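You operate a simulated robot arm through the tools that you are given. There is no shell and no other tool. Be economical: measure what you need, move in short steps, check, and stop when the job is done.

The job below is to be done with a simulated two-armed robot. You get a single attempt, and the scene is never put back.

## Task
Put the purple button cup on the long table away on the top of the grey counter. Fetch the tub that says "hooks" from the long table and set it on the pink card. Put the short purple band on the far end of the long table. Put one of the pegs from the tool tray on the green board. Take the black finial and leave it on top of the strip reel. Put one of the parts boxes from the long table on the yellow card. Put the 20 mm hem guide from the long table on the yellow board and the 10 mm hem guide on the top of the wooden step. Take the set square on the top of the grey counter and put it away on the far end of the long table. Fetch the blue velvet board and set it on the slip. Switch the brake switch off. The order is free. Set down upright: black finial, parts box.

The check looks at the end state, three seconds after you hand in, the way a careful person would. Anything else that was tipped, shoved, dropped, spilled or broken makes it a failure.

## Robot
Two 7-joint arms with fingered hands on one trunk, on a base that drives. Base frame: it is fixed to the floor where the robot stands at the start and does not move with it; the origin is under the middle of the robot, x ahead of it, y to its left, z up. Units: cm, degrees, N and s.
The left shoulder is at the start at [4.1, 21.3, 102.1], the right one opposite. Places, roughly: black finial (5x5x8 cm) [50, -100, 90]; black tub, white tub [50, 25, 100]; blue velvet board (9x6x2 cm) [-100, -350, 80]; brake switch [-120, -360, 80]; far end of the long table [90, -240, 90]; green board [50, -250, 100]; parts box [50, -75, 100]; peg (2x2x11 cm) [160, -100, 70]; pink card [75, 100, 100]; purple button cup (4x4x2 cm) [60, 0, 90]; set square (19x18x5 cm) [-110, -330, 80]; short purple band (6x15x2 cm) [140, -20, 90]; slip [375, -425, 75]; strip reel (9x9x3 cm) [50, -140, 90]; top of the grey counter [-120, -330, 80]; top of the wooden step [340, -580, 30]; yellow board [50, -175, 100]; yellow card [75, -75, 100]. Payload 3.6 kg a hand.
Tool frame (each hand has its own): the origin (TCP) lies between the finger pads and is the grasp point; the fingertips stand 2.2 cm ahead of it; z points along the fingers, y is the line along which they close. Largest opening 13.2 cm; the body of the gripper starts 6 cm behind the TCP. The gripper is a hand of 4 fingers: y runs from the thumb to the fingers, the wrist lies at [0, 0, -20.3] in the tool frame, and closing takes about 1.5 s.
Orientation is that of the tool frame in the base frame, as a unit quaternion [x, y, z, w]. With the fingers straight down and closing along the base's y, the tool's x points along the base's -x, its y along +y and its z along -z.

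## Interface
- The arms move only by the tool step_arm. It takes "left_deltas", "right_deltas" or both (then of equal length, played together; a hand with none holds still); each is a list of rows, each a list of 7 numbers: the turn, a rotation vector about the base's x, y, z in degrees, then the shift along the base's x, y, z in cm, then the opening, from 0 (shut) to 1 (fully open). In form: [[ax, ay, az, x, y, z, jaw], ...]. A call has 1 to 20 rows; each row shifts and turns the commanded pose from where the row before left it. A row lasts 0.2 s, in which the tool goes at most 5 cm and 8.6 degrees; a call with a longer step from one row to the next is refused whole, and so is a gripper value outside its range. A pose out of reach is approached as far as the arm can. The call stops where the force on the tool passes 40 N (or 10 N more than at its start, if that is more) or the arm is blocked; 0.2 s more then pass. Each finger travels about 10.8 cm/s and halts on what it meets, pressing with about 22 N; the grip force reading is that of the motor and also rises with nothing between the fingers. The clock runs only during rows and for 0.2 s after the last one: add rows that do not move to give the fingers time. It gives the time, the measured TCP pose, the force on the tool (base axes), the opening and the grip force at its end, in the units of the frame above (readings bear some noise), with the torque about the TCP (base axes, N m) and any sound that the robot's microphone picked up.
- Cameras (640 x 400 px; columns grow to the right, rows downward): "scene" is now at [15.97, -0.61, 99.46]; the picture's right is [-0.15, -0.99, 0.00], its down [0.23, -0.03, -0.97] and it looks along [0.96, -0.15, 0.23] (base axes); focal length 214 px, centre (320, 200). "left" rides on the left gripper at [-5.3, -5.3, -8.4] in its tool frame; the picture's right is [0.71, -0.71, 0.00], its down [0.53, 0.53, -0.67] and it looks along [0.47, 0.47, 0.74] (tool axes); focal length 247 px, centre (320, 200). "right" rides on the right gripper at [5.3, -5.3, -8.4] in its tool frame; the picture's right is [0.71, 0.71, 0.00], its down [-0.53, 0.53, -0.67] and it looks along [-0.47, 0.47, 0.74] (tool axes); focal length 247 px, centre (320, 200).
- snapshot(camera): a new picture of that camera. The clock stands still meanwhile.
- raise_lower(by): slides the trunk up (or, below 0, down) by that many cm; the arms and the scene camera ride with it, the base frame stays. It gives what a move gives, with no picture.
- steer(legs): drives the robot by 1 to 6 legs, each [ahead, turn to the left] in cm and degrees, along the robot's own axes; the way and the turn of a leg run together, so that a leg with both is an arc; at most 150 cm and 180 degrees a leg. The arms and the cameras ride along, it lands a little off, and it stops where it bumps. It gives what a move gives.
- set_grasp(shape, hand): the hand has 4 fingers and takes this shape, open, in about a second: jaw (thumb against the fingers, like two jaws); tri (thumb and two fingers); tip (a fingertip pinch); poke (one finger out to press); point (the index stretched); flat (the hand flat); cup (the hand cupped); fist (a fist). The gripper value then closes the fingers along that shape, each until it touches; the sizes above hold for jaw. It gives what a move gives, with no picture.
- aim_head(pan, tilt): turns the head with the scene camera to pan (to the left, within 60 degrees either way) and tilt (down, from -29 to 69), counted from straight ahead of the robot. It gives what a move gives.
- pixel_to_xyz(camera, pixels): for up to 12 pixels [column, row] of the newest picture of that camera ("zoom" is the newest enlarged one), the place [x, y, z] in the base frame of the surface seen there, good to about 0.2 cm, but the place of the scene camera against the robot may be out by one fixed shift of up to 1.2 cm in any direction. The clock stands still meanwhile.
- zoom(camera, box): a new picture of the part [left, top, right, bottom] of that camera's present view, enlarged. The clock stands still meanwhile.
- close_job(): hands the job in; it is judged then, once.

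Go step by step. Measure first, check grasps and placings, and put right what went wrong. The budget is 357 turns and 290 pictures, counting those below and the enlarged ones. Unless the task says otherwise, let go and move clear before handing in, and close with one line.

The tools are called after ">>>" by a JSON object that holds its "op" and its "data". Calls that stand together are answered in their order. step_arm: Moves the arms, as the interface text tells. Its arguments: {"type":"object","properties":{"left_deltas":{"type":"array"},"right_deltas":{"type":"array"}},"required":[]} The other tools are called the same way: raise_lower (by) slides the trunk up or down; set_grasp (shape, hand) gives the hand a shape; steer (legs) drives the base; aim_head (pan, tilt) turns the head that bears the scene camera; snapshot (camera) takes a picture; pixel_to_xyz (camera, pixels) gives the place of the surface under pixels of a picture; zoom (camera, box) takes an enlarged picture of a part of a camera's view; close_job () hands the job in.

At the start:

```text
time_s: 0.0
left_eef_pos: [41.85, 3.67, 109.21]
left_ee_rot: [0.002, 1.0, 0.0, -0.001]
left_ft_force: [-0.2, -1.2, 0.0]
left_ft_torque: [0.0, -0.02, 0.0]
left_width: 13.2
left_grip_force: 0.1
left_shape: jaw
right_eef_pos: [39.98, -28.78, 107.35]
right_ee_rot: [0.002, 1.0, 0.0, 0.0]
right_ft_force: [0.7, 0.0, -0.2]
right_ft_torque: [0.01, -0.01, 0.01]
right_width: 13.19
right_grip_force: 0.0
right_shape: jaw
trunk travel left (down, up): [-30.0, 37.6]
robot x, y, heading: [0.29, -0.08, -0.1]
head pan, tilt: [-8.6, -13.4]
```

scene: 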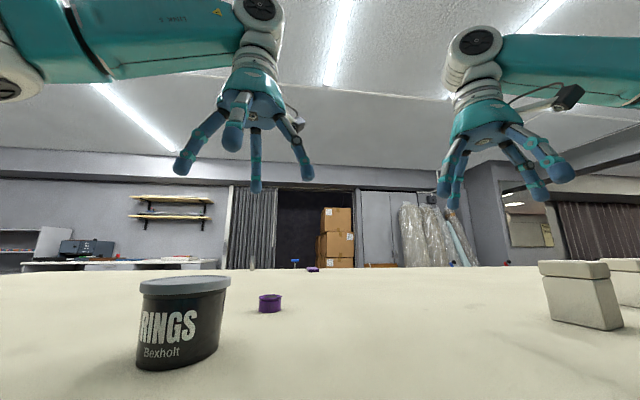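
right: 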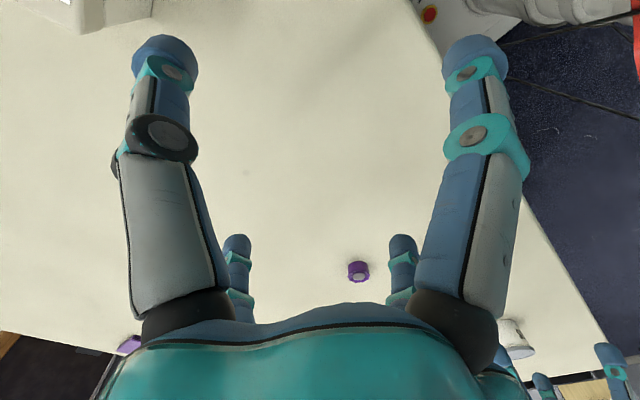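
left: 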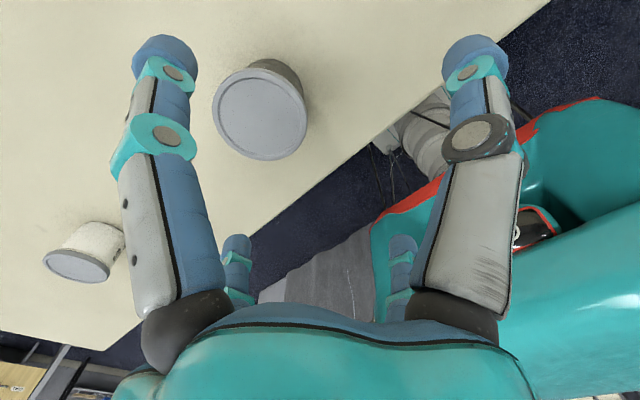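

The scene picture shows a black tub "...RINGS" around (180,320), a purple cup at (270,303) and white boxes at right (580,290). I raise the trunk a bit and look around.

>>> {"op": "raise_lower", "data": {"by": 25}}

>>> {"op": "aim_head", "data": {"pan": 0, "tilt": 30}}

>>> {"op": "snapshot", "data": {"camera": "scene"}}

>>> {"op": "aim_head", "data": {"pan": -60, "tilt": 20}}

>>> {"op": "snapshot", "data": {"camera": "scene"}}

>>> {"op": "aim_head", "data": {"pan": 55, "tilt": 20}}

>>> {"op": "snapshot", "data": {"camera": "scene"}}

```text
time_s: 2.6
left_eef_pos: [41.81, 3.66, 134.42]
left_ee_rot: [0.002, 1.0, 0.0, -0.001]
left_ft_force: [-0.4, -0.8, 0.2]
left_ft_torque: [-0.02, 0.0, 0.02]
left_width: 13.2
left_grip_force: 0.0
left_shape: jaw
right_eef_pos: [40.07, -28.79, 132.48]
right_ee_rot: [0.003, 1.0, -0.001, -0.001]
right_ft_force: [-0.5, 0.2, -0.2]
right_ft_torque: [0.02, 0.0, 0.01]
right_width: 13.19
right_grip_force: 0.0
right_shape: jaw
trunk travel left (down, up): [-55.0, 12.6]
robot x, y, heading: [-0.17, -0.17, 0.0]
head pan, tilt: [-8.6, -13.4]
```

```text
time_s: 3.7
left_eef_pos: [41.75, 3.61, 134.38]
left_ee_rot: [0.003, 1.0, 0.0, -0.001]
left_ft_force: [0.3, 0.0, 0.6]
left_ft_torque: [0.02, -0.01, -0.04]
left_width: 13.19
left_grip_force: 0.1
left_shape: jaw
right_eef_pos: [40.14, -28.93, 132.43]
right_ee_rot: [0.002, 1.0, 0.0, 0.0]
right_ft_force: [0.2, -0.4, -1.2]
right_ft_torque: [0.0, 0.0, 0.03]
right_width: 13.18
right_grip_force: 0.0
right_shape: jaw
trunk travel left (down, up): [-55.0, 12.6]
robot x, y, heading: [0.27, -0.01, -0.0]
head pan, tilt: [0.0, 30.0]
```

```text
286 pictures are left
```

scene: 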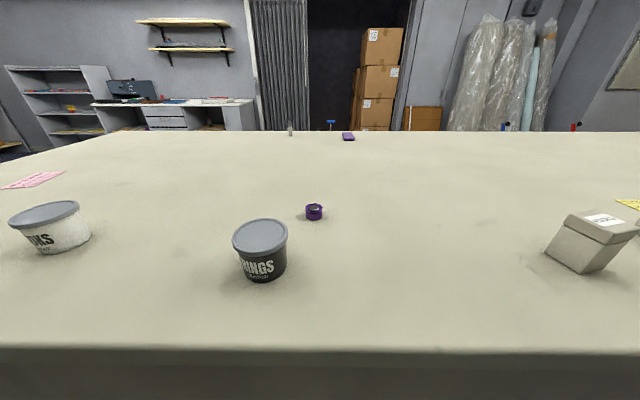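

```text
time_s: 5.0
left_eef_pos: [41.77, 3.67, 134.32]
left_ee_rot: [0.003, 1.0, 0.0, -0.001]
left_ft_force: [0.7, 0.1, -0.6]
left_ft_torque: [0.01, 0.0, -0.04]
left_width: 13.18
left_grip_force: 0.0
left_shape: jaw
right_eef_pos: [40.17, -28.7, 132.45]
right_ee_rot: [0.002, 1.0, -0.001, 0.001]
right_ft_force: [-0.4, -0.6, 0.1]
right_ft_torque: [0.01, 0.0, -0.01]
right_width: 13.19
right_grip_force: 0.1
right_shape: jaw
trunk travel left (down, up): [-55.0, 12.6]
robot x, y, heading: [-0.1, 0.17, -0.0]
head pan, tilt: [-60.0, 20.0]
```

```text
285 pictures are left
```

scene: 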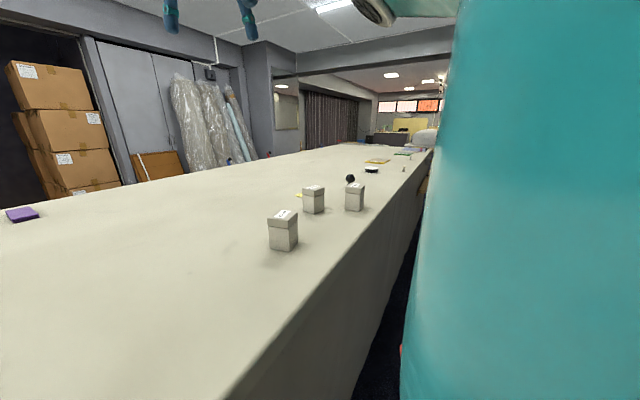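

```text
time_s: 6.9
left_eef_pos: [41.8, 3.64, 134.4]
left_ee_rot: [0.002, 1.0, 0.0, -0.001]
left_ft_force: [-0.2, 0.4, -0.4]
left_ft_torque: [-0.01, 0.0, -0.02]
left_width: 13.17
left_grip_force: 0.0
left_shape: jaw
right_eef_pos: [40.29, -28.81, 132.47]
right_ee_rot: [0.003, 1.0, -0.001, 0.0]
right_ft_force: [-0.2, -0.1, -0.2]
right_ft_torque: [0.0, 0.0, 0.01]
right_width: 13.18
right_grip_force: 0.1
right_shape: jaw
trunk travel left (down, up): [-55.0, 12.6]
robot x, y, heading: [-0.06, -0.47, 0.2]
head pan, tilt: [55.0, 20.0]
```

```text
284 pictures are left
```

scene: 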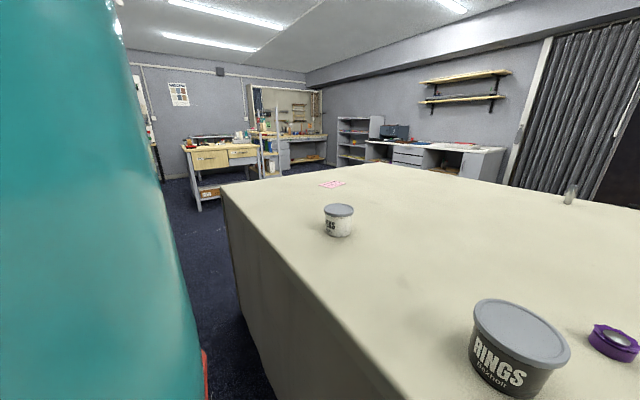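

The white tub at (338,220) reads "...KS" and the pink card lies at (331,184). I measure these and confirm the lettering.

>>> {"op": "pixel_to_xyz", "data": {"camera": "scene", "pixels": [[339, 210], [338, 233], [326, 206], [353, 206], [331, 184], [322, 187], [345, 183], [520, 325], [617, 336], [569, 200], [240, 200], [380, 164]]}}

>>> {"op": "zoom", "data": {"camera": "scene", "box": [290, 170, 390, 250]}}

>>> {"op": "aim_head", "data": {"pan": -35, "tilt": 20}}

>>> {"op": "snapshot", "data": {"camera": "scene"}}

```text
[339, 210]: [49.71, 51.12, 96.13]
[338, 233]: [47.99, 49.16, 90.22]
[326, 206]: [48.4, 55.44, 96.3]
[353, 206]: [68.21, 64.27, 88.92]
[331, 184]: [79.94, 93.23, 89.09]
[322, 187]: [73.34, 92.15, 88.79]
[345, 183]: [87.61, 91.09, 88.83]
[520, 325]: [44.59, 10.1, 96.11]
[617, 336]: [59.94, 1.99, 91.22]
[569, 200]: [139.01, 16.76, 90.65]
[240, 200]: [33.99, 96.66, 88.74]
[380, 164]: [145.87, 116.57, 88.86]
```

```text
5.00 times, centred on (340, 210) of scene
```

zoom: 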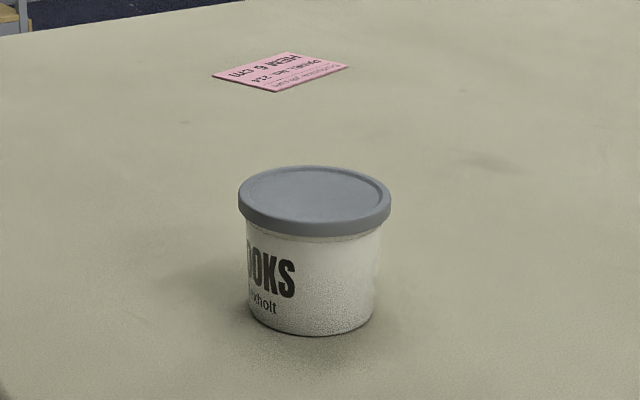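

```text
time_s: 8.6
left_eef_pos: [41.71, 3.69, 134.4]
left_ee_rot: [0.003, 1.0, 0.0, -0.001]
left_ft_force: [-0.4, 0.4, 0.4]
left_ft_torque: [0.03, 0.0, 0.01]
left_width: 13.21
left_grip_force: 0.1
left_shape: jaw
right_eef_pos: [40.17, -28.79, 132.42]
right_ee_rot: [0.003, 1.0, 0.0, 0.0]
right_ft_force: [1.1, 0.5, -1.0]
right_ft_torque: [0.04, 0.02, 0.0]
right_width: 13.18
right_grip_force: 0.1
right_shape: jaw
trunk travel left (down, up): [-55.0, 12.6]
robot x, y, heading: [0.19, 0.35, 0.2]
head pan, tilt: [-35.0, 20.0]
```

```text
282 pictures are left
```

scene: 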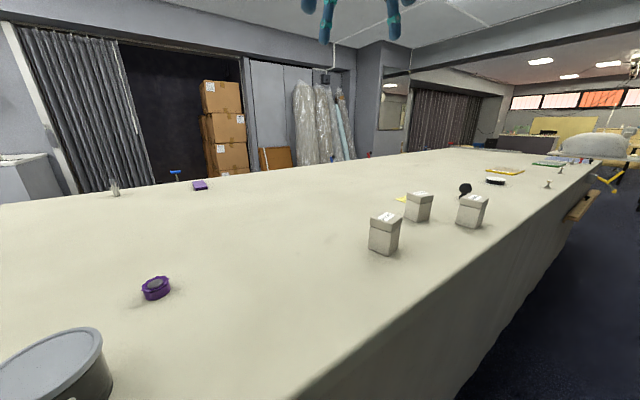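

White tub "HOOKS" is confirmed at about (52,52). Now I examine the row of items on the table to the right.

>>> {"op": "zoom", "data": {"camera": "scene", "box": [440, 130, 640, 255]}}

>>> {"op": "zoom", "data": {"camera": "scene", "box": [80, 150, 240, 250]}}

>>> {"op": "zoom", "data": {"camera": "scene", "box": [350, 160, 510, 260]}}

>>> {"op": "pixel_to_xyz", "data": {"camera": "scene", "pixels": [[200, 184], [114, 180], [153, 283], [386, 217], [419, 195], [473, 199], [465, 187], [495, 180], [548, 182], [560, 168], [505, 170], [404, 198]]}}

```text
3.20 times, centred on (540, 192) of scene
```

zoom: 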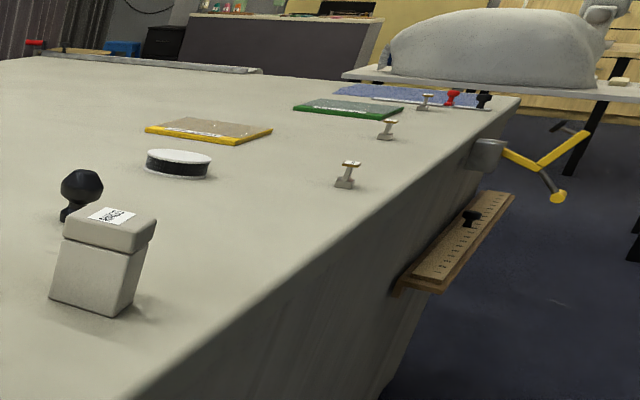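

```text
4.00 times, centred on (160, 200) of scene
```

zoom: 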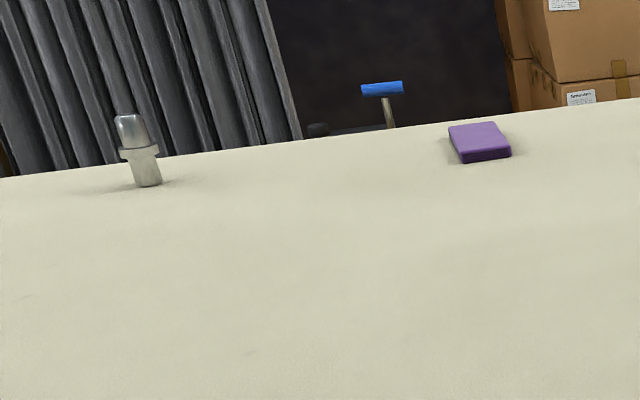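

```text
4.00 times, centred on (430, 210) of scene
```

zoom: 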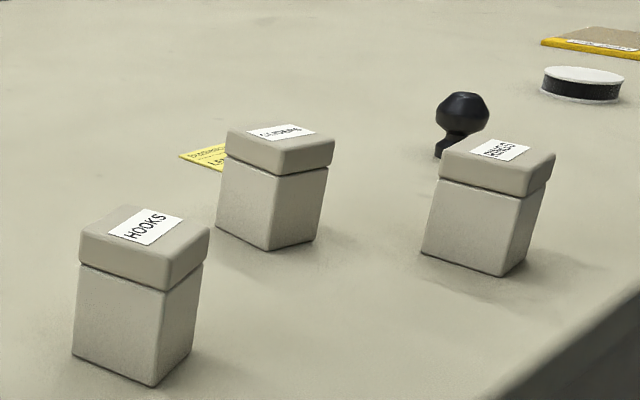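

```text
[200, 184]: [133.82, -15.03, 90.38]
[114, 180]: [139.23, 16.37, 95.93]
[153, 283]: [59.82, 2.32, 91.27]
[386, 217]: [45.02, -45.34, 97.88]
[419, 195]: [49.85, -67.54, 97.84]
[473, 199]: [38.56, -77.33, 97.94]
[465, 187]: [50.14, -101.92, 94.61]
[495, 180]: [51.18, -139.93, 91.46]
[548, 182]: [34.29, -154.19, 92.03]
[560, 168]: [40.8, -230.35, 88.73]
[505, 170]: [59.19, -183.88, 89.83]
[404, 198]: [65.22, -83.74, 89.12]
```

I check the robot's clearance from the table edge by looking straight down, and across the left side.

>>> {"op": "aim_head", "data": {"pan": 0, "tilt": 69}}

>>> {"op": "snapshot", "data": {"camera": "scene"}}

>>> {"op": "pixel_to_xyz", "data": {"camera": "scene", "pixels": [[320, 390], [320, 340], [320, 300], [320, 250], [100, 390], [540, 390], [320, 200], [320, 100]]}}

```text
time_s: 9.7
left_eef_pos: [41.76, 3.64, 134.42]
left_ee_rot: [0.002, 1.0, 0.0, 0.0]
left_ft_force: [-0.4, -0.3, -1.0]
left_ft_torque: [0.01, 0.01, 0.0]
left_width: 13.18
left_grip_force: 0.1
left_shape: jaw
right_eef_pos: [40.07, -28.8, 132.55]
right_ee_rot: [0.003, 1.0, 0.0, 0.0]
right_ft_force: [1.2, 0.7, 0.0]
right_ft_torque: [0.01, 0.02, -0.01]
right_width: 13.18
right_grip_force: 0.0
right_shape: jaw
trunk travel left (down, up): [-55.0, 12.6]
robot x, y, heading: [-0.13, -0.21, -0.1]
head pan, tilt: [0.0, 68.8]
```

```text
278 pictures are left
```

scene: 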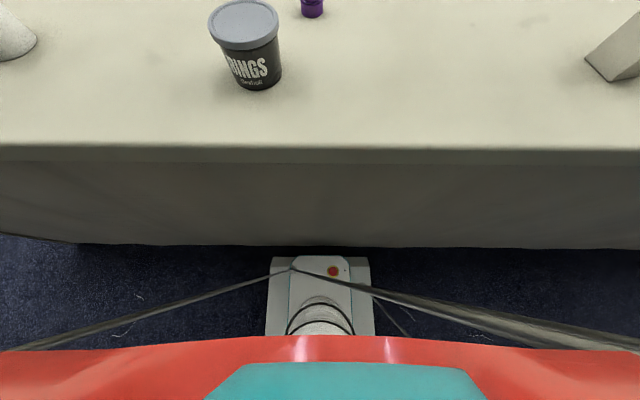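

```text
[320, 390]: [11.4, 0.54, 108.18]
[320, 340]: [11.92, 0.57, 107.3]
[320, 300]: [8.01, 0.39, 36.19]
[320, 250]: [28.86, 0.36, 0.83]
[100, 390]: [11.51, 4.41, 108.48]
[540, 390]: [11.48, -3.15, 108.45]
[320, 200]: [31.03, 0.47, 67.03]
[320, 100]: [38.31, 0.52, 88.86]
```

The base front is close to the table skirt (edge x≈31, z 88.9). I drive along to face the hooks tub, backing up first so the turn is clear.

>>> {"op": "steer", "data": {"legs": [[-25, 0], [0, 90], [42, 0], [0, -90], [22, 0]]}}

>>> {"op": "aim_head", "data": {"pan": 20, "tilt": 45}}

>>> {"op": "snapshot", "data": {"camera": "scene"}}

>>> {"op": "snapshot", "data": {"camera": "left"}}

```text
time_s: 14.3
left_eef_pos: [-12.58, 40.27, 134.43]
left_ee_rot: [-0.547, 0.837, -0.002, 0.0]
left_ft_force: [-0.9, 0.7, 1.3]
left_ft_torque: [-0.04, -0.07, 0.0]
left_width: 13.19
left_grip_force: 0.1
left_shape: jaw
right_eef_pos: [16.7, 25.9, 132.52]
right_ee_rot: [-0.548, 0.837, -0.003, 0.0]
right_ft_force: [-1.0, 0.6, 0.8]
right_ft_torque: [-0.01, -0.02, 0.02]
right_width: 13.17
right_grip_force: 0.1
right_shape: jaw
trunk travel left (down, up): [-55.0, 12.6]
robot x, y, heading: [-20.23, -2.07, 69.0]
head pan, tilt: [0.0, 68.8]
stopped in leg 2: the robot was blocked; the commanded pose is now the measured one
```

```text
time_s: 15.2
left_eef_pos: [-12.44, 39.96, 134.49]
left_ee_rot: [-0.547, 0.837, 0.0, 0.001]
left_ft_force: [0.5, 0.2, 0.6]
left_ft_torque: [-0.03, 0.0, 0.02]
left_width: 13.19
left_grip_force: 0.0
left_shape: jaw
right_eef_pos: [16.98, 25.68, 132.55]
right_ee_rot: [-0.547, 0.837, -0.001, 0.001]
right_ft_force: [-0.6, 0.3, -0.5]
right_ft_torque: [0.05, 0.01, 0.0]
right_width: 13.19
right_grip_force: 0.0
right_shape: jaw
trunk travel left (down, up): [-55.0, 12.6]
robot x, y, heading: [-20.4, -2.11, 69.0]
head pan, tilt: [20.0, 45.0]
```

```text
277 pictures are left
```

scene: 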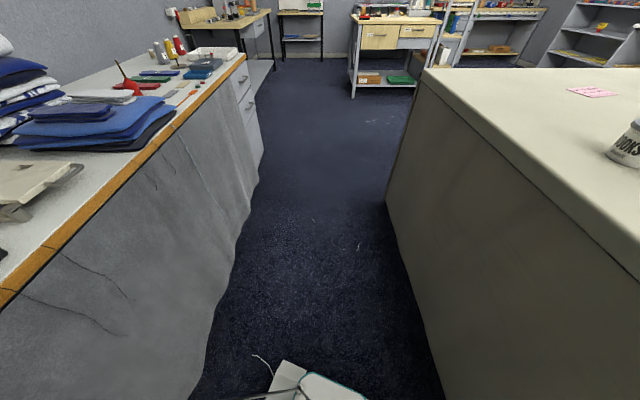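

```text
276 pictures are left
```

left: 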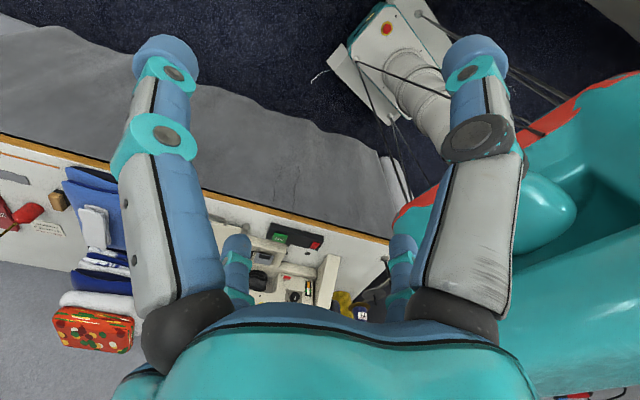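

The turn was blocked: there's a second counter behind (wood edge at (150,200)), so the aisle is narrow. I measure the aisle.

>>> {"op": "pixel_to_xyz", "data": {"camera": "scene", "pixels": [[205, 350], [235, 250], [262, 150], [430, 350], [400, 250], [387, 200], [320, 300], [320, 200], [100, 205], [245, 60], [300, 375], [365, 398]]}}

>>> {"op": "aim_head", "data": {"pan": 20, "tilt": 69}}

>>> {"op": "snapshot", "data": {"camera": "scene"}}

```text
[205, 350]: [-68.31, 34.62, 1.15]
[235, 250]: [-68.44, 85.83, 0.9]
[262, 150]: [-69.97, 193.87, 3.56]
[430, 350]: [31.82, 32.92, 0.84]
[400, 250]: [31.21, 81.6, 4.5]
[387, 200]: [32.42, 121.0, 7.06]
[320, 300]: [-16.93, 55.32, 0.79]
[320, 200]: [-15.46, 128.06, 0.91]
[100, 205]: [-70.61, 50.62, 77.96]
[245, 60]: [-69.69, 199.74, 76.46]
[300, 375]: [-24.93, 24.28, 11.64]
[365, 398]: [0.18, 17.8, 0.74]
```

```text
time_s: 16.1
left_eef_pos: [-12.31, 39.96, 134.42]
left_ee_rot: [-0.547, 0.837, 0.0, 0.0]
left_ft_force: [0.1, 0.2, -0.2]
left_ft_torque: [0.0, -0.02, -0.03]
left_width: 13.2
left_grip_force: 0.2
left_shape: jaw
right_eef_pos: [17.04, 25.59, 132.51]
right_ee_rot: [-0.547, 0.837, -0.002, 0.001]
right_ft_force: [1.0, -0.2, -0.8]
right_ft_torque: [0.02, 0.02, 0.0]
right_width: 13.18
right_grip_force: 0.1
right_shape: jaw
trunk travel left (down, up): [-55.0, 12.6]
robot x, y, heading: [-20.84, -2.19, 68.9]
head pan, tilt: [20.0, 68.8]
```

```text
275 pictures are left
```

scene: 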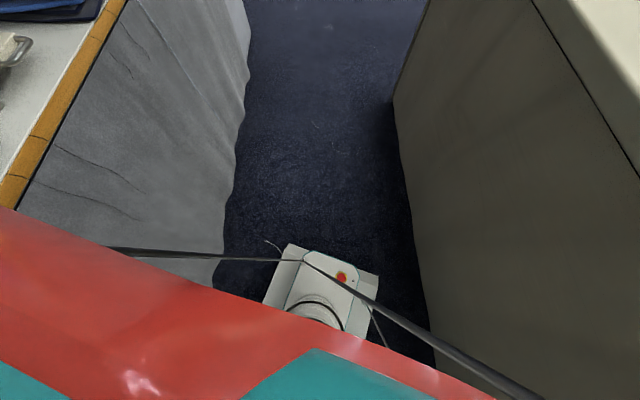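

The floor ahead looks free; something else blocks. I look to the other side.

>>> {"op": "aim_head", "data": {"pan": -60, "tilt": 45}}

>>> {"op": "snapshot", "data": {"camera": "scene"}}

>>> {"op": "snapshot", "data": {"camera": "right"}}

>>> {"op": "aim_head", "data": {"pan": 60, "tilt": 45}}

>>> {"op": "snapshot", "data": {"camera": "scene"}}

```text
time_s: 17.6
left_eef_pos: [-12.28, 39.89, 134.49]
left_ee_rot: [-0.547, 0.837, 0.001, 0.0]
left_ft_force: [0.6, 0.4, 0.7]
left_ft_torque: [-0.02, 0.01, 0.04]
left_width: 13.19
left_grip_force: 0.1
left_shape: jaw
right_eef_pos: [16.91, 25.65, 132.6]
right_ee_rot: [-0.547, 0.837, -0.001, 0.001]
right_ft_force: [0.2, 0.0, 0.1]
right_ft_torque: [0.01, -0.01, 0.01]
right_width: 13.2
right_grip_force: 0.0
right_shape: jaw
trunk travel left (down, up): [-55.0, 12.6]
robot x, y, heading: [-20.85, -2.42, 68.9]
head pan, tilt: [-60.0, 45.0]
```

```text
274 pictures are left
```

scene: 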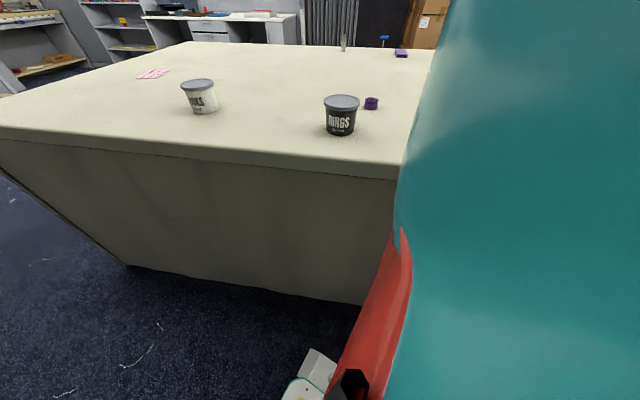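

```text
273 pictures are left
```

right: 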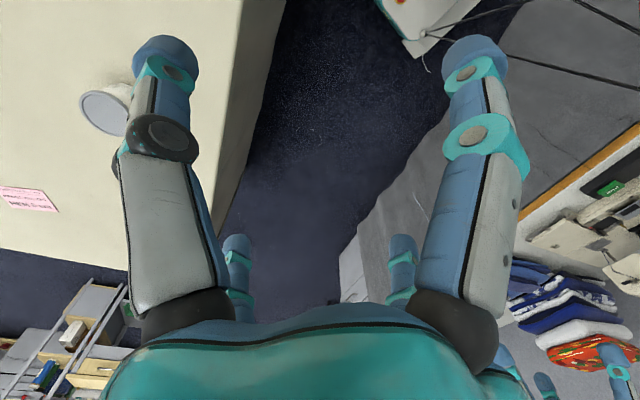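

```text
time_s: 19.6
left_eef_pos: [-12.34, 40.09, 134.47]
left_ee_rot: [-0.547, 0.837, 0.0, 0.0]
left_ft_force: [1.0, -0.4, 0.4]
left_ft_torque: [-0.01, 0.0, -0.02]
left_width: 13.19
left_grip_force: 0.1
left_shape: jaw
right_eef_pos: [17.03, 25.74, 132.51]
right_ee_rot: [-0.548, 0.836, 0.0, 0.0]
right_ft_force: [0.4, 0.4, -0.5]
right_ft_torque: [0.01, -0.01, 0.0]
right_width: 13.18
right_grip_force: 0.1
right_shape: jaw
trunk travel left (down, up): [-55.0, 12.6]
robot x, y, heading: [-20.47, -2.0, 69.2]
head pan, tilt: [60.0, 45.0]
```

```text
272 pictures are left
```

scene: 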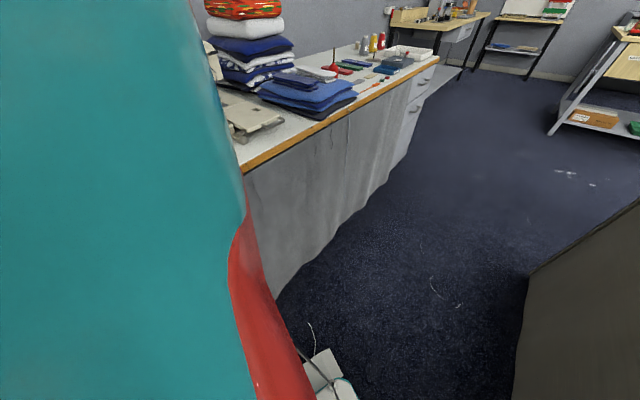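

Nothing obvious; I creep forward on an arc to straighten along the aisle.

>>> {"op": "steer", "data": {"legs": [[15, 0], [25, 20]]}}

```text
time_s: 22.4
left_eef_pos: [-17.06, 79.08, 134.47]
left_ee_rot: [-0.683, 0.73, -0.001, -0.001]
left_ft_force: [0.5, -0.1, 0.3]
left_ft_torque: [-0.02, -0.05, -0.01]
left_width: 13.19
left_grip_force: 0.1
left_shape: jaw
right_eef_pos: [15.35, 75.8, 132.47]
right_ee_rot: [-0.684, 0.729, -0.002, -0.001]
right_ft_force: [0.1, -0.1, 0.0]
right_ft_torque: [-0.01, -0.03, 0.02]
right_width: 13.18
right_grip_force: 0.0
right_shape: jaw
trunk travel left (down, up): [-55.0, 12.6]
robot x, y, heading: [-9.45, 36.86, 88.8]
head pan, tilt: [60.0, 45.0]
```

Heading 89 at (-9.5,37) now. I move the right hand over the hooks tub and look.

>>> {"op": "step_arm", "data": {"right_deltas": [[0, 0, 0, 3.4, -2.4, -1.4, 1], [0, 0, 0, 3.4, -2.4, -1.4, 1], [0, 0, 0, 3.4, -2.4, -1.4, 1], [0, 0, 0, 3.4, -2.4, -1.4, 1], [0, 0, 0, 3.4, -2.4, -1.4, 1], [0, 0, 0, 3.4, -2.4, -1.4, 1], [0, 0, 0, 3.4, -2.4, -1.4, 1], [0, 0, 0, 3.4, -2.4, -1.4, 1], [0, 0, 0, 3.4, -2.4, -1.4, 1], [0, 0, 0, 3.4, -2.4, -1.4, 1], [0, 0, 0, 0, 0, 0, 1]]}}

>>> {"op": "snapshot", "data": {"camera": "right"}}

>>> {"op": "aim_head", "data": {"pan": -60, "tilt": 40}}

>>> {"op": "snapshot", "data": {"camera": "scene"}}

```text
time_s: 24.8
left_eef_pos: [-16.88, 79.11, 134.41]
left_ee_rot: [-0.683, 0.73, 0.0, -0.001]
left_ft_force: [0.5, 0.6, -0.1]
left_ft_torque: [0.0, 0.02, -0.03]
left_width: 13.18
left_grip_force: 0.1
left_shape: jaw
right_eef_pos: [49.47, 51.53, 118.57]
right_ee_rot: [-0.683, 0.73, -0.002, 0.001]
right_ft_force: [0.7, 0.5, -1.1]
right_ft_torque: [-0.02, 0.0, -0.03]
right_width: 13.18
right_grip_force: 0.0
right_shape: jaw
trunk travel left (down, up): [-55.0, 12.6]
robot x, y, heading: [-9.39, 36.71, 88.6]
head pan, tilt: [60.0, 45.0]
```

```text
271 pictures are left
```

right: 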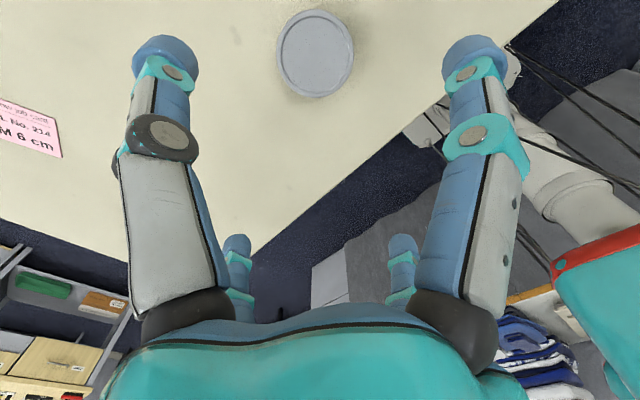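

```text
time_s: 26.8
left_eef_pos: [-16.99, 79.04, 134.43]
left_ee_rot: [-0.683, 0.73, 0.001, 0.0]
left_ft_force: [0.2, -0.2, 0.1]
left_ft_torque: [0.01, 0.0, -0.03]
left_width: 13.18
left_grip_force: 0.1
left_shape: jaw
right_eef_pos: [49.44, 51.64, 118.68]
right_ee_rot: [-0.683, 0.73, -0.001, 0.001]
right_ft_force: [-0.2, 0.6, 0.0]
right_ft_torque: [-0.03, 0.05, 0.02]
right_width: 13.19
right_grip_force: 0.0
right_shape: jaw
trunk travel left (down, up): [-55.0, 12.6]
robot x, y, heading: [-9.65, 36.55, 88.9]
head pan, tilt: [-60.0, 40.0]
```

```text
270 pictures are left
```

scene: 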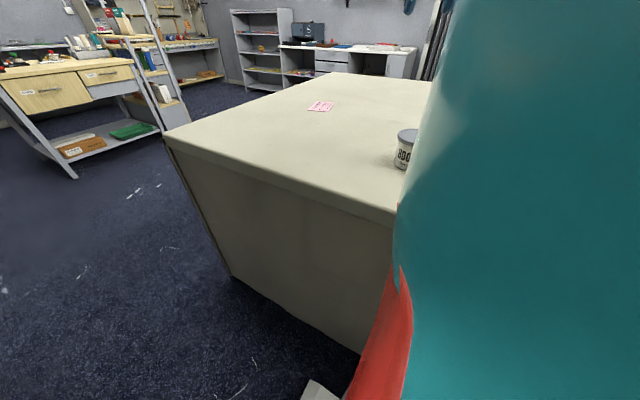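

The tub lid is at (315,53) in the right camera. I measure it.

>>> {"op": "pixel_to_xyz", "data": {"camera": "right", "pixels": [[315, 53], [280, 55], [351, 53], [315, 14], [315, 92], [10, 130], [30, 150], [60, 155], [0, 100]]}}

>>> {"op": "pixel_to_xyz", "data": {"camera": "scene", "pixels": [[320, 106], [308, 107], [332, 104], [324, 101], [317, 111], [165, 137], [311, 78]]}}

```text
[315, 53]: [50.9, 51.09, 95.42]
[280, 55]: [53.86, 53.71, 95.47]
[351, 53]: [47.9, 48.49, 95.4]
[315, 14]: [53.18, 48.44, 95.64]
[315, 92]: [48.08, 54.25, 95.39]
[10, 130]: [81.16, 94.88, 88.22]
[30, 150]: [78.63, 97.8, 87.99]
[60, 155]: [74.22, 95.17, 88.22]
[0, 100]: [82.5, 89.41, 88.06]
```

```text
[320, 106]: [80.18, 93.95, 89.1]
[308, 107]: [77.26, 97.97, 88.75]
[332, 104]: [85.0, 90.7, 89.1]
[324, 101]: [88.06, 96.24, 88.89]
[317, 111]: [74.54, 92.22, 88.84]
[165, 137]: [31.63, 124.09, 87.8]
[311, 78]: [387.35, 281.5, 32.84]
```

The tub lid centre is (50.8,51.2), top 95.4, table ≈88.1 in the wrist frame (scene camera reads ≈0.8 higher). I descend and grip.

>>> {"op": "step_arm", "data": {"right_deltas": [[0, 0, 0, 1.3, -0.4, -4.2, 1], [0, 0, 0, 0, 0, -4.5, 1], [0, 0, 0, 0, 0, -4.5, 1], [0, 0, 0, 0, 0, -4.5, 1], [0, 0, 0, 0, 0, -4.5, 1], [0, 0, 0, 0, 0, -3.5, 1], [0, 0, 0, 0, 0, 0, 0.5], [0, 0, 0, 0, 0, 0, 0.3], [0, 0, 0, 0, 0, 0, 0.1], [0, 0, 0, 0, 0, 0, 0], [0, 0, 0, 0, 0, 0, 0], [0, 0, 0, 0, 0, 0, 0], [0, 0, 0, 0, 0, 0, 0]]}}

>>> {"op": "snapshot", "data": {"camera": "right"}}

```text
time_s: 29.6
left_eef_pos: [-16.83, 79.04, 134.57]
left_ee_rot: [-0.684, 0.73, 0.001, -0.001]
left_ft_force: [0.6, -0.2, 0.0]
left_ft_torque: [0.04, 0.01, -0.01]
left_width: 13.21
left_grip_force: 0.1
left_shape: jaw
right_eef_pos: [50.66, 51.14, 93.4]
right_ee_rot: [-0.684, 0.73, 0.0, 0.0]
right_ft_force: [-0.1, -0.1, 0.6]
right_ft_torque: [-0.04, -0.03, 0.03]
right_width: 6.92
right_grip_force: 22.2
right_shape: jaw
trunk travel left (down, up): [-55.0, 12.6]
robot x, y, heading: [-9.2, 36.58, 88.5]
head pan, tilt: [-60.0, 40.0]
```

```text
269 pictures are left
```

right: 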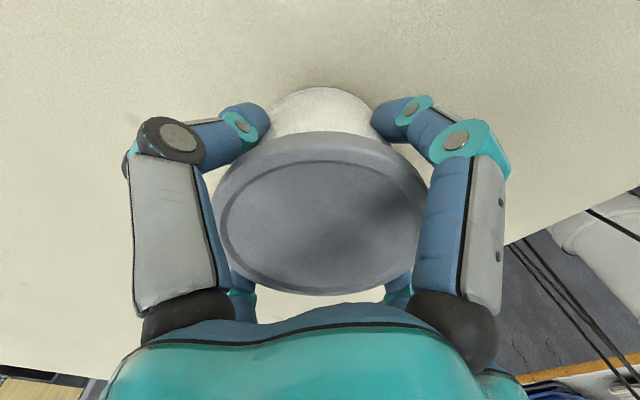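

Held at width 6.9. I lift it and check the space beyond the left end of the table.

>>> {"op": "step_arm", "data": {"right_deltas": [[0, 0, 0, 0, 0, 4, 0], [0, 0, 0, 0, 0, 5, 0], [0, 0, 0, 0, 0, 5, 0], [0, 0, 0, -3, 3, 2, 0], [0, 0, 0, -3, 3, 2, 0], [0, 0, 0, -3, 3, 0, 0], [0, 0, 0, -3, 3, 0, 0], [0, 0, 0, -3, 3, 0, 0]]}}

>>> {"op": "aim_head", "data": {"pan": -30, "tilt": 30}}

>>> {"op": "snapshot", "data": {"camera": "scene"}}

```text
time_s: 31.4
left_eef_pos: [-16.74, 79.22, 134.5]
left_ee_rot: [-0.683, 0.73, -0.001, 0.0]
left_ft_force: [-0.3, -0.3, -0.2]
left_ft_torque: [-0.03, 0.04, -0.02]
left_width: 13.21
left_grip_force: 0.0
left_shape: jaw
right_eef_pos: [35.83, 66.12, 111.17]
right_ee_rot: [-0.683, 0.73, -0.001, 0.0]
right_ft_force: [-0.1, 0.2, -3.3]
right_ft_torque: [-0.03, 0.03, 0.01]
right_width: 6.91
right_grip_force: 22.2
right_shape: jaw
trunk travel left (down, up): [-55.0, 12.6]
robot x, y, heading: [-9.68, 36.62, 88.7]
head pan, tilt: [-60.0, 40.0]
```

```text
time_s: 32.4
left_eef_pos: [-16.96, 78.95, 134.63]
left_ee_rot: [-0.684, 0.73, 0.001, -0.001]
left_ft_force: [0.8, -1.4, -0.1]
left_ft_torque: [-0.03, 0.01, 0.01]
left_width: 13.18
left_grip_force: 0.0
left_shape: jaw
right_eef_pos: [35.85, 65.93, 111.28]
right_ee_rot: [-0.684, 0.73, 0.001, 0.0]
right_ft_force: [-0.3, 0.0, -2.1]
right_ft_torque: [0.01, 0.03, -0.03]
right_width: 6.91
right_grip_force: 22.1
right_shape: jaw
trunk travel left (down, up): [-55.0, 12.6]
robot x, y, heading: [-9.57, 36.69, 88.8]
head pan, tilt: [-30.0, 30.0]
```

```text
268 pictures are left
```

scene: 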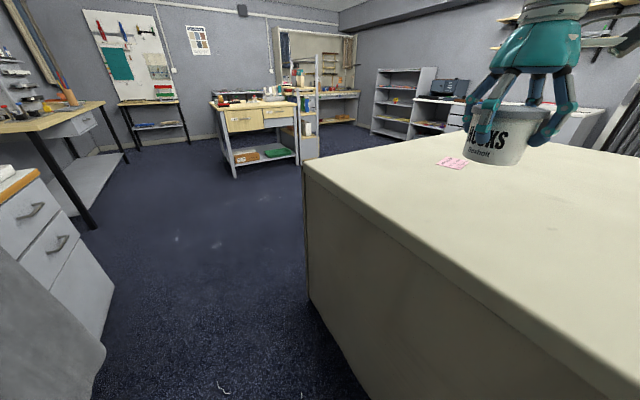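

>>> {"op": "pixel_to_xyz", "data": {"camera": "scene", "pixels": [[235, 175], [298, 160], [210, 105], [300, 60], [380, 130], [410, 140], [305, 160], [312, 300], [95, 225], [180, 250], [440, 135], [308, 155]]}}

```text
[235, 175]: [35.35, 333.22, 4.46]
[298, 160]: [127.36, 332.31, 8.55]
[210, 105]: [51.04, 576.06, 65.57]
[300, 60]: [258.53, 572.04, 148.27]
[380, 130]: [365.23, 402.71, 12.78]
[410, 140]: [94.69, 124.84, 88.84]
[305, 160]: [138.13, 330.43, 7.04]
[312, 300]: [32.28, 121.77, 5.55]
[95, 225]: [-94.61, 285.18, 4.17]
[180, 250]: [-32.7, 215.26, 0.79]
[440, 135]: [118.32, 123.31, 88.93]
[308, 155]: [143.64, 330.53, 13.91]
```

There is wide free floor beyond the table's end (y 124 to 330). I drive around to the left end.

>>> {"op": "steer", "data": {"legs": [[134, 0], [0, -90], [90, 0], [0, -90], [14, 0]]}}

>>> {"op": "aim_head", "data": {"pan": 0, "tilt": 45}}

>>> {"op": "snapshot", "data": {"camera": "scene"}}

```text
time_s: 41.3
left_eef_pos: [26.93, 194.0, 134.69]
left_ee_rot: [-0.24, 0.971, 0.002, 0.0]
left_ft_force: [0.5, 0.2, 0.4]
left_ft_torque: [0.01, 0.02, -0.01]
left_width: 13.17
left_grip_force: 0.0
left_shape: jaw
right_eef_pos: [43.2, 142.37, 111.15]
right_ee_rot: [-0.24, 0.971, 0.002, 0.0]
right_ft_force: [-0.8, 0.0, -3.8]
right_ft_torque: [0.03, 0.01, 0.0]
right_width: 6.85
right_grip_force: 22.2
right_shape: jaw
trunk travel left (down, up): [-55.0, 12.6]
robot x, y, heading: [-7.73, 169.16, 28.3]
head pan, tilt: [-30.0, 30.0]
stopped in leg 2: the robot was blocked; the commanded pose is now the measured one
```

```text
time_s: 42.3
left_eef_pos: [26.7, 194.34, 134.55]
left_ee_rot: [-0.24, 0.971, 0.001, 0.0]
left_ft_force: [-0.3, 0.0, -0.1]
left_ft_torque: [0.01, -0.01, -0.01]
left_width: 13.2
left_grip_force: 0.0
left_shape: jaw
right_eef_pos: [43.11, 142.62, 111.24]
right_ee_rot: [-0.24, 0.971, 0.0, 0.001]
right_ft_force: [0.1, -0.3, -3.2]
right_ft_torque: [-0.04, 0.02, -0.02]
right_width: 6.86
right_grip_force: 21.8
right_shape: jaw
trunk travel left (down, up): [-55.0, 12.6]
robot x, y, heading: [-7.76, 169.35, 28.5]
head pan, tilt: [0.0, 45.0]
```

```text
267 pictures are left
```

scene: 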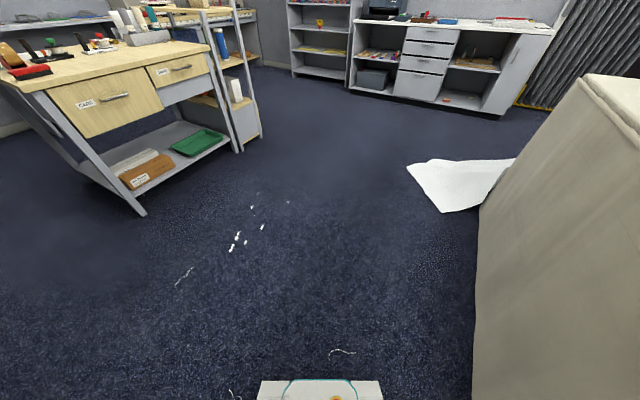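

The rear bumped the side counter; the base's rear is long. A paper sheet lies on the floor at (460,185); I measure it before driving on.

>>> {"op": "pixel_to_xyz", "data": {"camera": "scene", "pixels": [[408, 165], [443, 211], [500, 180], [510, 158], [240, 235], [262, 227], [185, 275], [340, 352], [525, 105], [480, 300], [262, 135], [140, 210]]}}

```text
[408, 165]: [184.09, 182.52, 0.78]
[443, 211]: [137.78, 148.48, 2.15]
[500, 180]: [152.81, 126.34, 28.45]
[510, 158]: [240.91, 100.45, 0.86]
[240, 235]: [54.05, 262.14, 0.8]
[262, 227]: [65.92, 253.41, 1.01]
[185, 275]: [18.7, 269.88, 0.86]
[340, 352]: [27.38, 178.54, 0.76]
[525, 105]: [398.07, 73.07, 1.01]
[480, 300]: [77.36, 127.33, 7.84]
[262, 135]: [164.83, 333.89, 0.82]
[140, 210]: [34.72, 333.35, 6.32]
```

The sheet occupies x 138–240, y 100–185; my stop at x=80 is clear of it. I continue.

>>> {"op": "steer", "data": {"legs": [[25, 0], [0, -28.5], [66, 0], [0, -90], [24, 0]]}}

>>> {"op": "snapshot", "data": {"camera": "scene"}}

```text
time_s: 51.6
left_eef_pos: [105.38, 144.96, 134.75]
left_ee_rot: [0.547, 0.837, 0.001, -0.001]
left_ft_force: [-0.8, 0.7, 1.3]
left_ft_torque: [0.0, -0.04, -0.01]
left_width: 13.2
left_grip_force: 0.0
left_shape: jaw
right_eef_pos: [52.61, 132.19, 111.27]
right_ee_rot: [0.544, 0.839, 0.002, 0.001]
right_ft_force: [-1.2, -0.8, -3.2]
right_ft_torque: [0.03, -0.04, 0.0]
right_width: 6.82
right_grip_force: 21.3
right_shape: jaw
trunk travel left (down, up): [-55.0, 12.6]
robot x, y, heading: [86.47, 183.42, -67.5]
head pan, tilt: [0.0, 45.0]
stopped in leg 4: the robot was blocked; the commanded pose is now the measured one
```

```text
266 pictures are left
```

scene: 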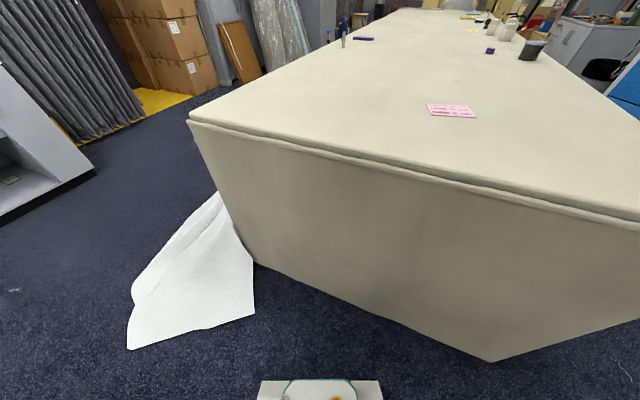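

Blocked again after ~65° of turn with nothing near, so it may just be long turns; I use smaller turn legs.

>>> {"op": "steer", "data": {"legs": [[0, -22]]}}

```text
time_s: 53.1
left_eef_pos: [90.24, 140.6, 134.67]
left_ee_rot: [0.694, 0.72, 0.0, 0.0]
left_ft_force: [0.5, -0.2, 0.2]
left_ft_torque: [0.01, 0.0, 0.01]
left_width: 13.18
left_grip_force: 0.0
left_shape: jaw
right_eef_pos: [36.43, 148.04, 111.4]
right_ee_rot: [0.692, 0.722, 0.0, 0.001]
right_ft_force: [0.1, 1.5, -3.4]
right_ft_torque: [0.0, 0.02, -0.01]
right_width: 6.79
right_grip_force: 22.0
right_shape: jaw
trunk travel left (down, up): [-55.0, 12.6]
robot x, y, heading: [88.17, 183.04, -89.3]
head pan, tilt: [0.0, 45.0]
```

Short turn legs work. I advance to the table end and look at the card.

>>> {"op": "steer", "data": {"legs": [[27, 0]]}}

>>> {"op": "aim_head", "data": {"pan": 0, "tilt": 40}}

>>> {"op": "snapshot", "data": {"camera": "scene"}}

```text
time_s: 55.0
left_eef_pos: [90.7, 113.21, 134.55]
left_ee_rot: [0.693, 0.721, 0.0, -0.001]
left_ft_force: [-0.4, -0.5, -0.7]
left_ft_torque: [0.05, -0.01, -0.02]
left_width: 13.21
left_grip_force: 0.0
left_shape: jaw
right_eef_pos: [36.83, 120.74, 111.5]
right_ee_rot: [0.693, 0.721, 0.001, 0.001]
right_ft_force: [0.7, -0.7, -3.3]
right_ft_torque: [0.01, -0.01, 0.01]
right_width: 6.78
right_grip_force: 21.7
right_shape: jaw
trunk travel left (down, up): [-55.0, 12.6]
robot x, y, heading: [88.75, 156.12, -89.1]
head pan, tilt: [0.0, 45.0]
```

```text
time_s: 55.7
left_eef_pos: [90.57, 113.29, 134.82]
left_ee_rot: [0.693, 0.72, 0.0, 0.0]
left_ft_force: [0.4, 0.6, -0.5]
left_ft_torque: [0.02, 0.02, -0.01]
left_width: 13.19
left_grip_force: 0.0
left_shape: jaw
right_eef_pos: [36.85, 120.88, 111.54]
right_ee_rot: [0.692, 0.722, 0.0, 0.001]
right_ft_force: [0.2, -0.5, -2.7]
right_ft_torque: [0.0, 0.01, -0.02]
right_width: 6.79
right_grip_force: 22.3
right_shape: jaw
trunk travel left (down, up): [-55.0, 12.6]
robot x, y, heading: [88.65, 155.71, -89.2]
head pan, tilt: [0.0, 40.0]
```

```text
265 pictures are left
```

scene: 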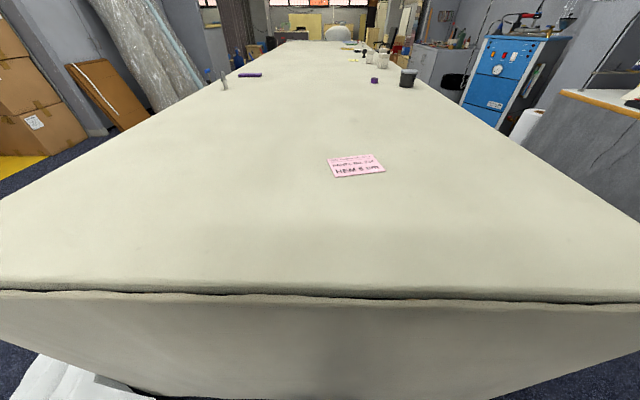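

>>> {"op": "pixel_to_xyz", "data": {"camera": "scene", "pixels": [[356, 165], [328, 160], [372, 155], [384, 171], [338, 177], [408, 75], [374, 79], [252, 74], [225, 82], [410, 88]]}}

>>> {"op": "snapshot", "data": {"camera": "left"}}

```text
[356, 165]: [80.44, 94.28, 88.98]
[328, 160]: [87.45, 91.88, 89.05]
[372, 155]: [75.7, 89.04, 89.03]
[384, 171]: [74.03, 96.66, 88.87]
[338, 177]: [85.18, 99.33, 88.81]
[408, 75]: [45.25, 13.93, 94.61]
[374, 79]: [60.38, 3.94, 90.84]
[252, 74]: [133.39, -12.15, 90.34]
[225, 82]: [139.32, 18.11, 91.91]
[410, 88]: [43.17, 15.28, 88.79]
```

```text
264 pictures are left
```

left: 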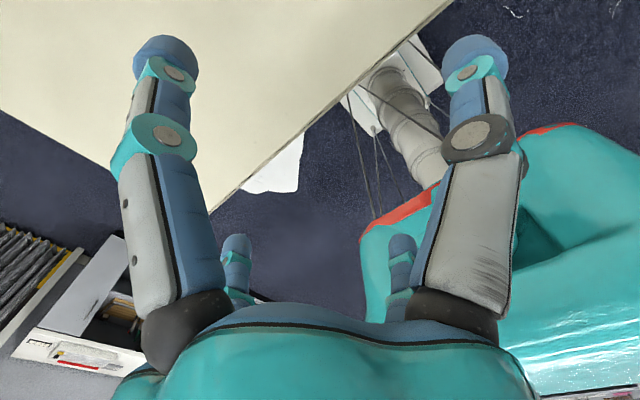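

Card centre reads (80.6, 94.2) in the scene camera. I bring the tub above it and check with the wrist camera.

>>> {"op": "step_arm", "data": {"right_deltas": [[0, 0, 0, 3.65, -2.22, -0.4, 0], [0, 0, 0, 3.65, -2.22, -0.4, 0], [0, 0, 0, 3.65, -2.22, -0.4, 0], [0, 0, 0, 3.65, -2.22, -0.4, 0], [0, 0, 0, 3.65, -2.22, -0.4, 0], [0, 0, 0, 3.65, -2.22, -0.4, 0], [0, 0, 0, 3.65, -2.22, -0.4, 0], [0, 0, 0, 3.65, -2.22, -0.4, 0], [0, 0, 0, 3.65, -2.22, -0.4, 0], [0, 0, 0, 3.65, -2.22, -0.4, 0], [0, 0, 0, 3.65, -2.22, -0.4, 0], [0, 0, 0, 3.65, -2.22, -0.4, 0], [0, 0, 0, 0, 0, 0, 0]]}}

>>> {"op": "snapshot", "data": {"camera": "right"}}

>>> {"op": "snapshot", "data": {"camera": "scene"}}

```text
time_s: 58.5
left_eef_pos: [90.37, 113.18, 134.83]
left_ee_rot: [0.694, 0.72, 0.001, 0.0]
left_ft_force: [0.0, -0.9, 0.3]
left_ft_torque: [0.0, -0.02, 0.0]
left_width: 13.2
left_grip_force: 0.0
left_shape: jaw
right_eef_pos: [80.32, 94.18, 106.56]
right_ee_rot: [0.692, 0.722, 0.0, 0.002]
right_ft_force: [0.0, 0.0, -3.0]
right_ft_torque: [0.02, -0.05, 0.01]
right_width: 6.8
right_grip_force: 21.7
right_shape: jaw
trunk travel left (down, up): [-55.0, 12.6]
robot x, y, heading: [88.35, 156.17, -89.2]
head pan, tilt: [0.0, 40.0]
```

```text
263 pictures are left
```

right: 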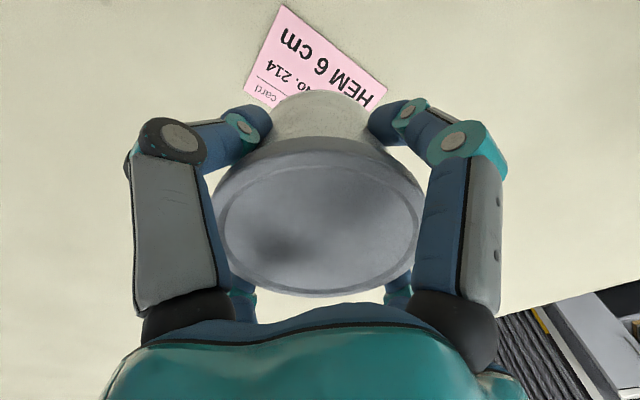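

```text
262 pictures are left
```

scene: 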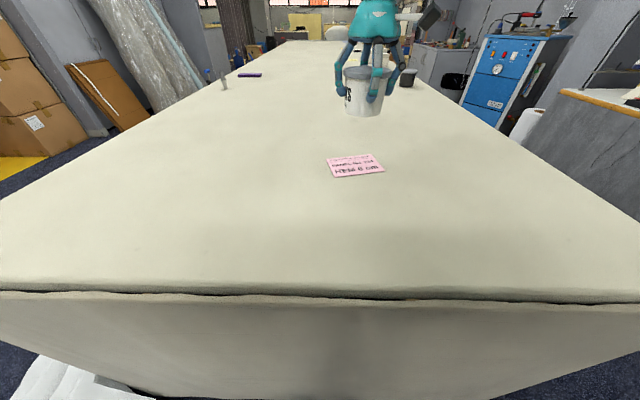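

>>> {"op": "pixel_to_xyz", "data": {"camera": "right", "pixels": [[283, 7], [385, 88], [246, 88], [330, 70], [420, 60]]}}

```text
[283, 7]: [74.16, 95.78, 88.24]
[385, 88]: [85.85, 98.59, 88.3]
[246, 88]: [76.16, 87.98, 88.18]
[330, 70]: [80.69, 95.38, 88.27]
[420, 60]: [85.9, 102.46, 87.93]
```

Wrist-camera corners give the true card centre (81.0, 93.3). I set the tub down and release.

>>> {"op": "step_arm", "data": {"right_deltas": [[0, 0, 0, 0.65, -0.9, -3.5, 0], [0, 0, 0, 0, 0, -4, 0], [0, 0, 0, 0, 0, -3.5, 0], [0, 0, 0, 0, 0, -1.2, 0], [0, 0, 0, 0, 0, -0.6, 0], [0, 0, 0, 0, 0, 0, 0]]}}

```text
time_s: 59.9
left_eef_pos: [90.85, 113.22, 134.73]
left_ee_rot: [0.693, 0.721, 0.0, 0.001]
left_ft_force: [-0.5, -0.8, -0.3]
left_ft_torque: [-0.03, 0.02, 0.01]
left_width: 13.19
left_grip_force: 0.0
left_shape: jaw
right_eef_pos: [79.92, 95.88, 93.73]
right_ee_rot: [0.692, 0.722, 0.0, 0.001]
right_ft_force: [-0.3, -0.4, -2.7]
right_ft_torque: [0.01, 0.02, -0.03]
right_width: 6.76
right_grip_force: 21.9
right_shape: jaw
right hand out of reach, approached as far as the arm can: row 1, 2, 3, 4
trunk travel left (down, up): [-55.0, 12.6]
robot x, y, heading: [88.63, 155.79, -89.0]
head pan, tilt: [0.0, 40.0]
```

The arm ran out of reach 2.6 cm short. I lift, edge forward 3 cm and try again.

>>> {"op": "step_arm", "data": {"right_deltas": [[0, 0, 0, 0, 0, 4, 0], [0, 0, 0, 0, 0, 4, 0]]}}

>>> {"op": "steer", "data": {"legs": [[3.5, 0]]}}

```text
time_s: 60.5
left_eef_pos: [90.64, 113.09, 134.79]
left_ee_rot: [0.693, 0.721, 0.0, 0.0]
left_ft_force: [-0.1, 0.5, 0.2]
left_ft_torque: [-0.02, 0.01, -0.01]
left_width: 13.19
left_grip_force: 0.0
left_shape: jaw
right_eef_pos: [79.78, 95.86, 101.75]
right_ee_rot: [0.693, 0.721, 0.0, 0.0]
right_ft_force: [0.7, 0.4, -3.2]
right_ft_torque: [0.01, 0.0, -0.01]
right_width: 6.79
right_grip_force: 22.3
right_shape: jaw
trunk travel left (down, up): [-55.0, 12.6]
robot x, y, heading: [88.67, 155.98, -89.0]
head pan, tilt: [0.0, 40.0]
```

```text
time_s: 61.4
left_eef_pos: [90.73, 110.25, 134.92]
left_ee_rot: [0.694, 0.72, -0.001, 0.001]
left_ft_force: [0.2, -0.7, -0.2]
left_ft_torque: [0.01, 0.02, -0.04]
left_width: 13.18
left_grip_force: 0.0
left_shape: jaw
right_eef_pos: [79.75, 92.66, 101.81]
right_ee_rot: [0.693, 0.721, -0.001, 0.0]
right_ft_force: [-1.1, -0.3, -3.7]
right_ft_torque: [0.0, -0.03, -0.01]
right_width: 6.75
right_grip_force: 21.6
right_shape: jaw
trunk travel left (down, up): [-55.0, 12.6]
robot x, y, heading: [88.5, 152.1, -89.1]
head pan, tilt: [0.0, 40.0]
```

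Now I move to (81.0, 93.3) and descend.

>>> {"op": "step_arm", "data": {"right_deltas": [[0, 0, 0, 1.25, 0.6, 0, 0], [0, 0, 0, 0, 0, -3.5, 0], [0, 0, 0, 0, 0, -3.5, 0], [0, 0, 0, 0, 0, -1.1, 0], [0, 0, 0, 0, 0, -0.2, 0]]}}

>>> {"op": "snapshot", "data": {"camera": "scene"}}

```text
time_s: 62.5
left_eef_pos: [90.83, 109.84, 134.85]
left_ee_rot: [0.694, 0.72, 0.0, 0.0]
left_ft_force: [0.2, 0.7, 0.6]
left_ft_torque: [0.0, 0.03, -0.01]
left_width: 13.21
left_grip_force: 0.0
left_shape: jaw
right_eef_pos: [80.93, 92.99, 93.5]
right_ee_rot: [0.692, 0.722, -0.001, 0.0]
right_ft_force: [0.1, 0.5, -3.7]
right_ft_torque: [-0.03, 0.02, 0.01]
right_width: 6.77
right_grip_force: 22.1
right_shape: jaw
trunk travel left (down, up): [-55.0, 12.6]
robot x, y, heading: [88.43, 152.47, -89.2]
head pan, tilt: [0.0, 40.0]
```

```text
261 pictures are left
```

scene: 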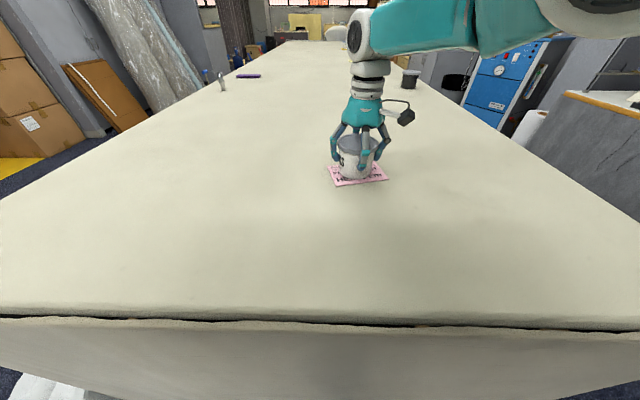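

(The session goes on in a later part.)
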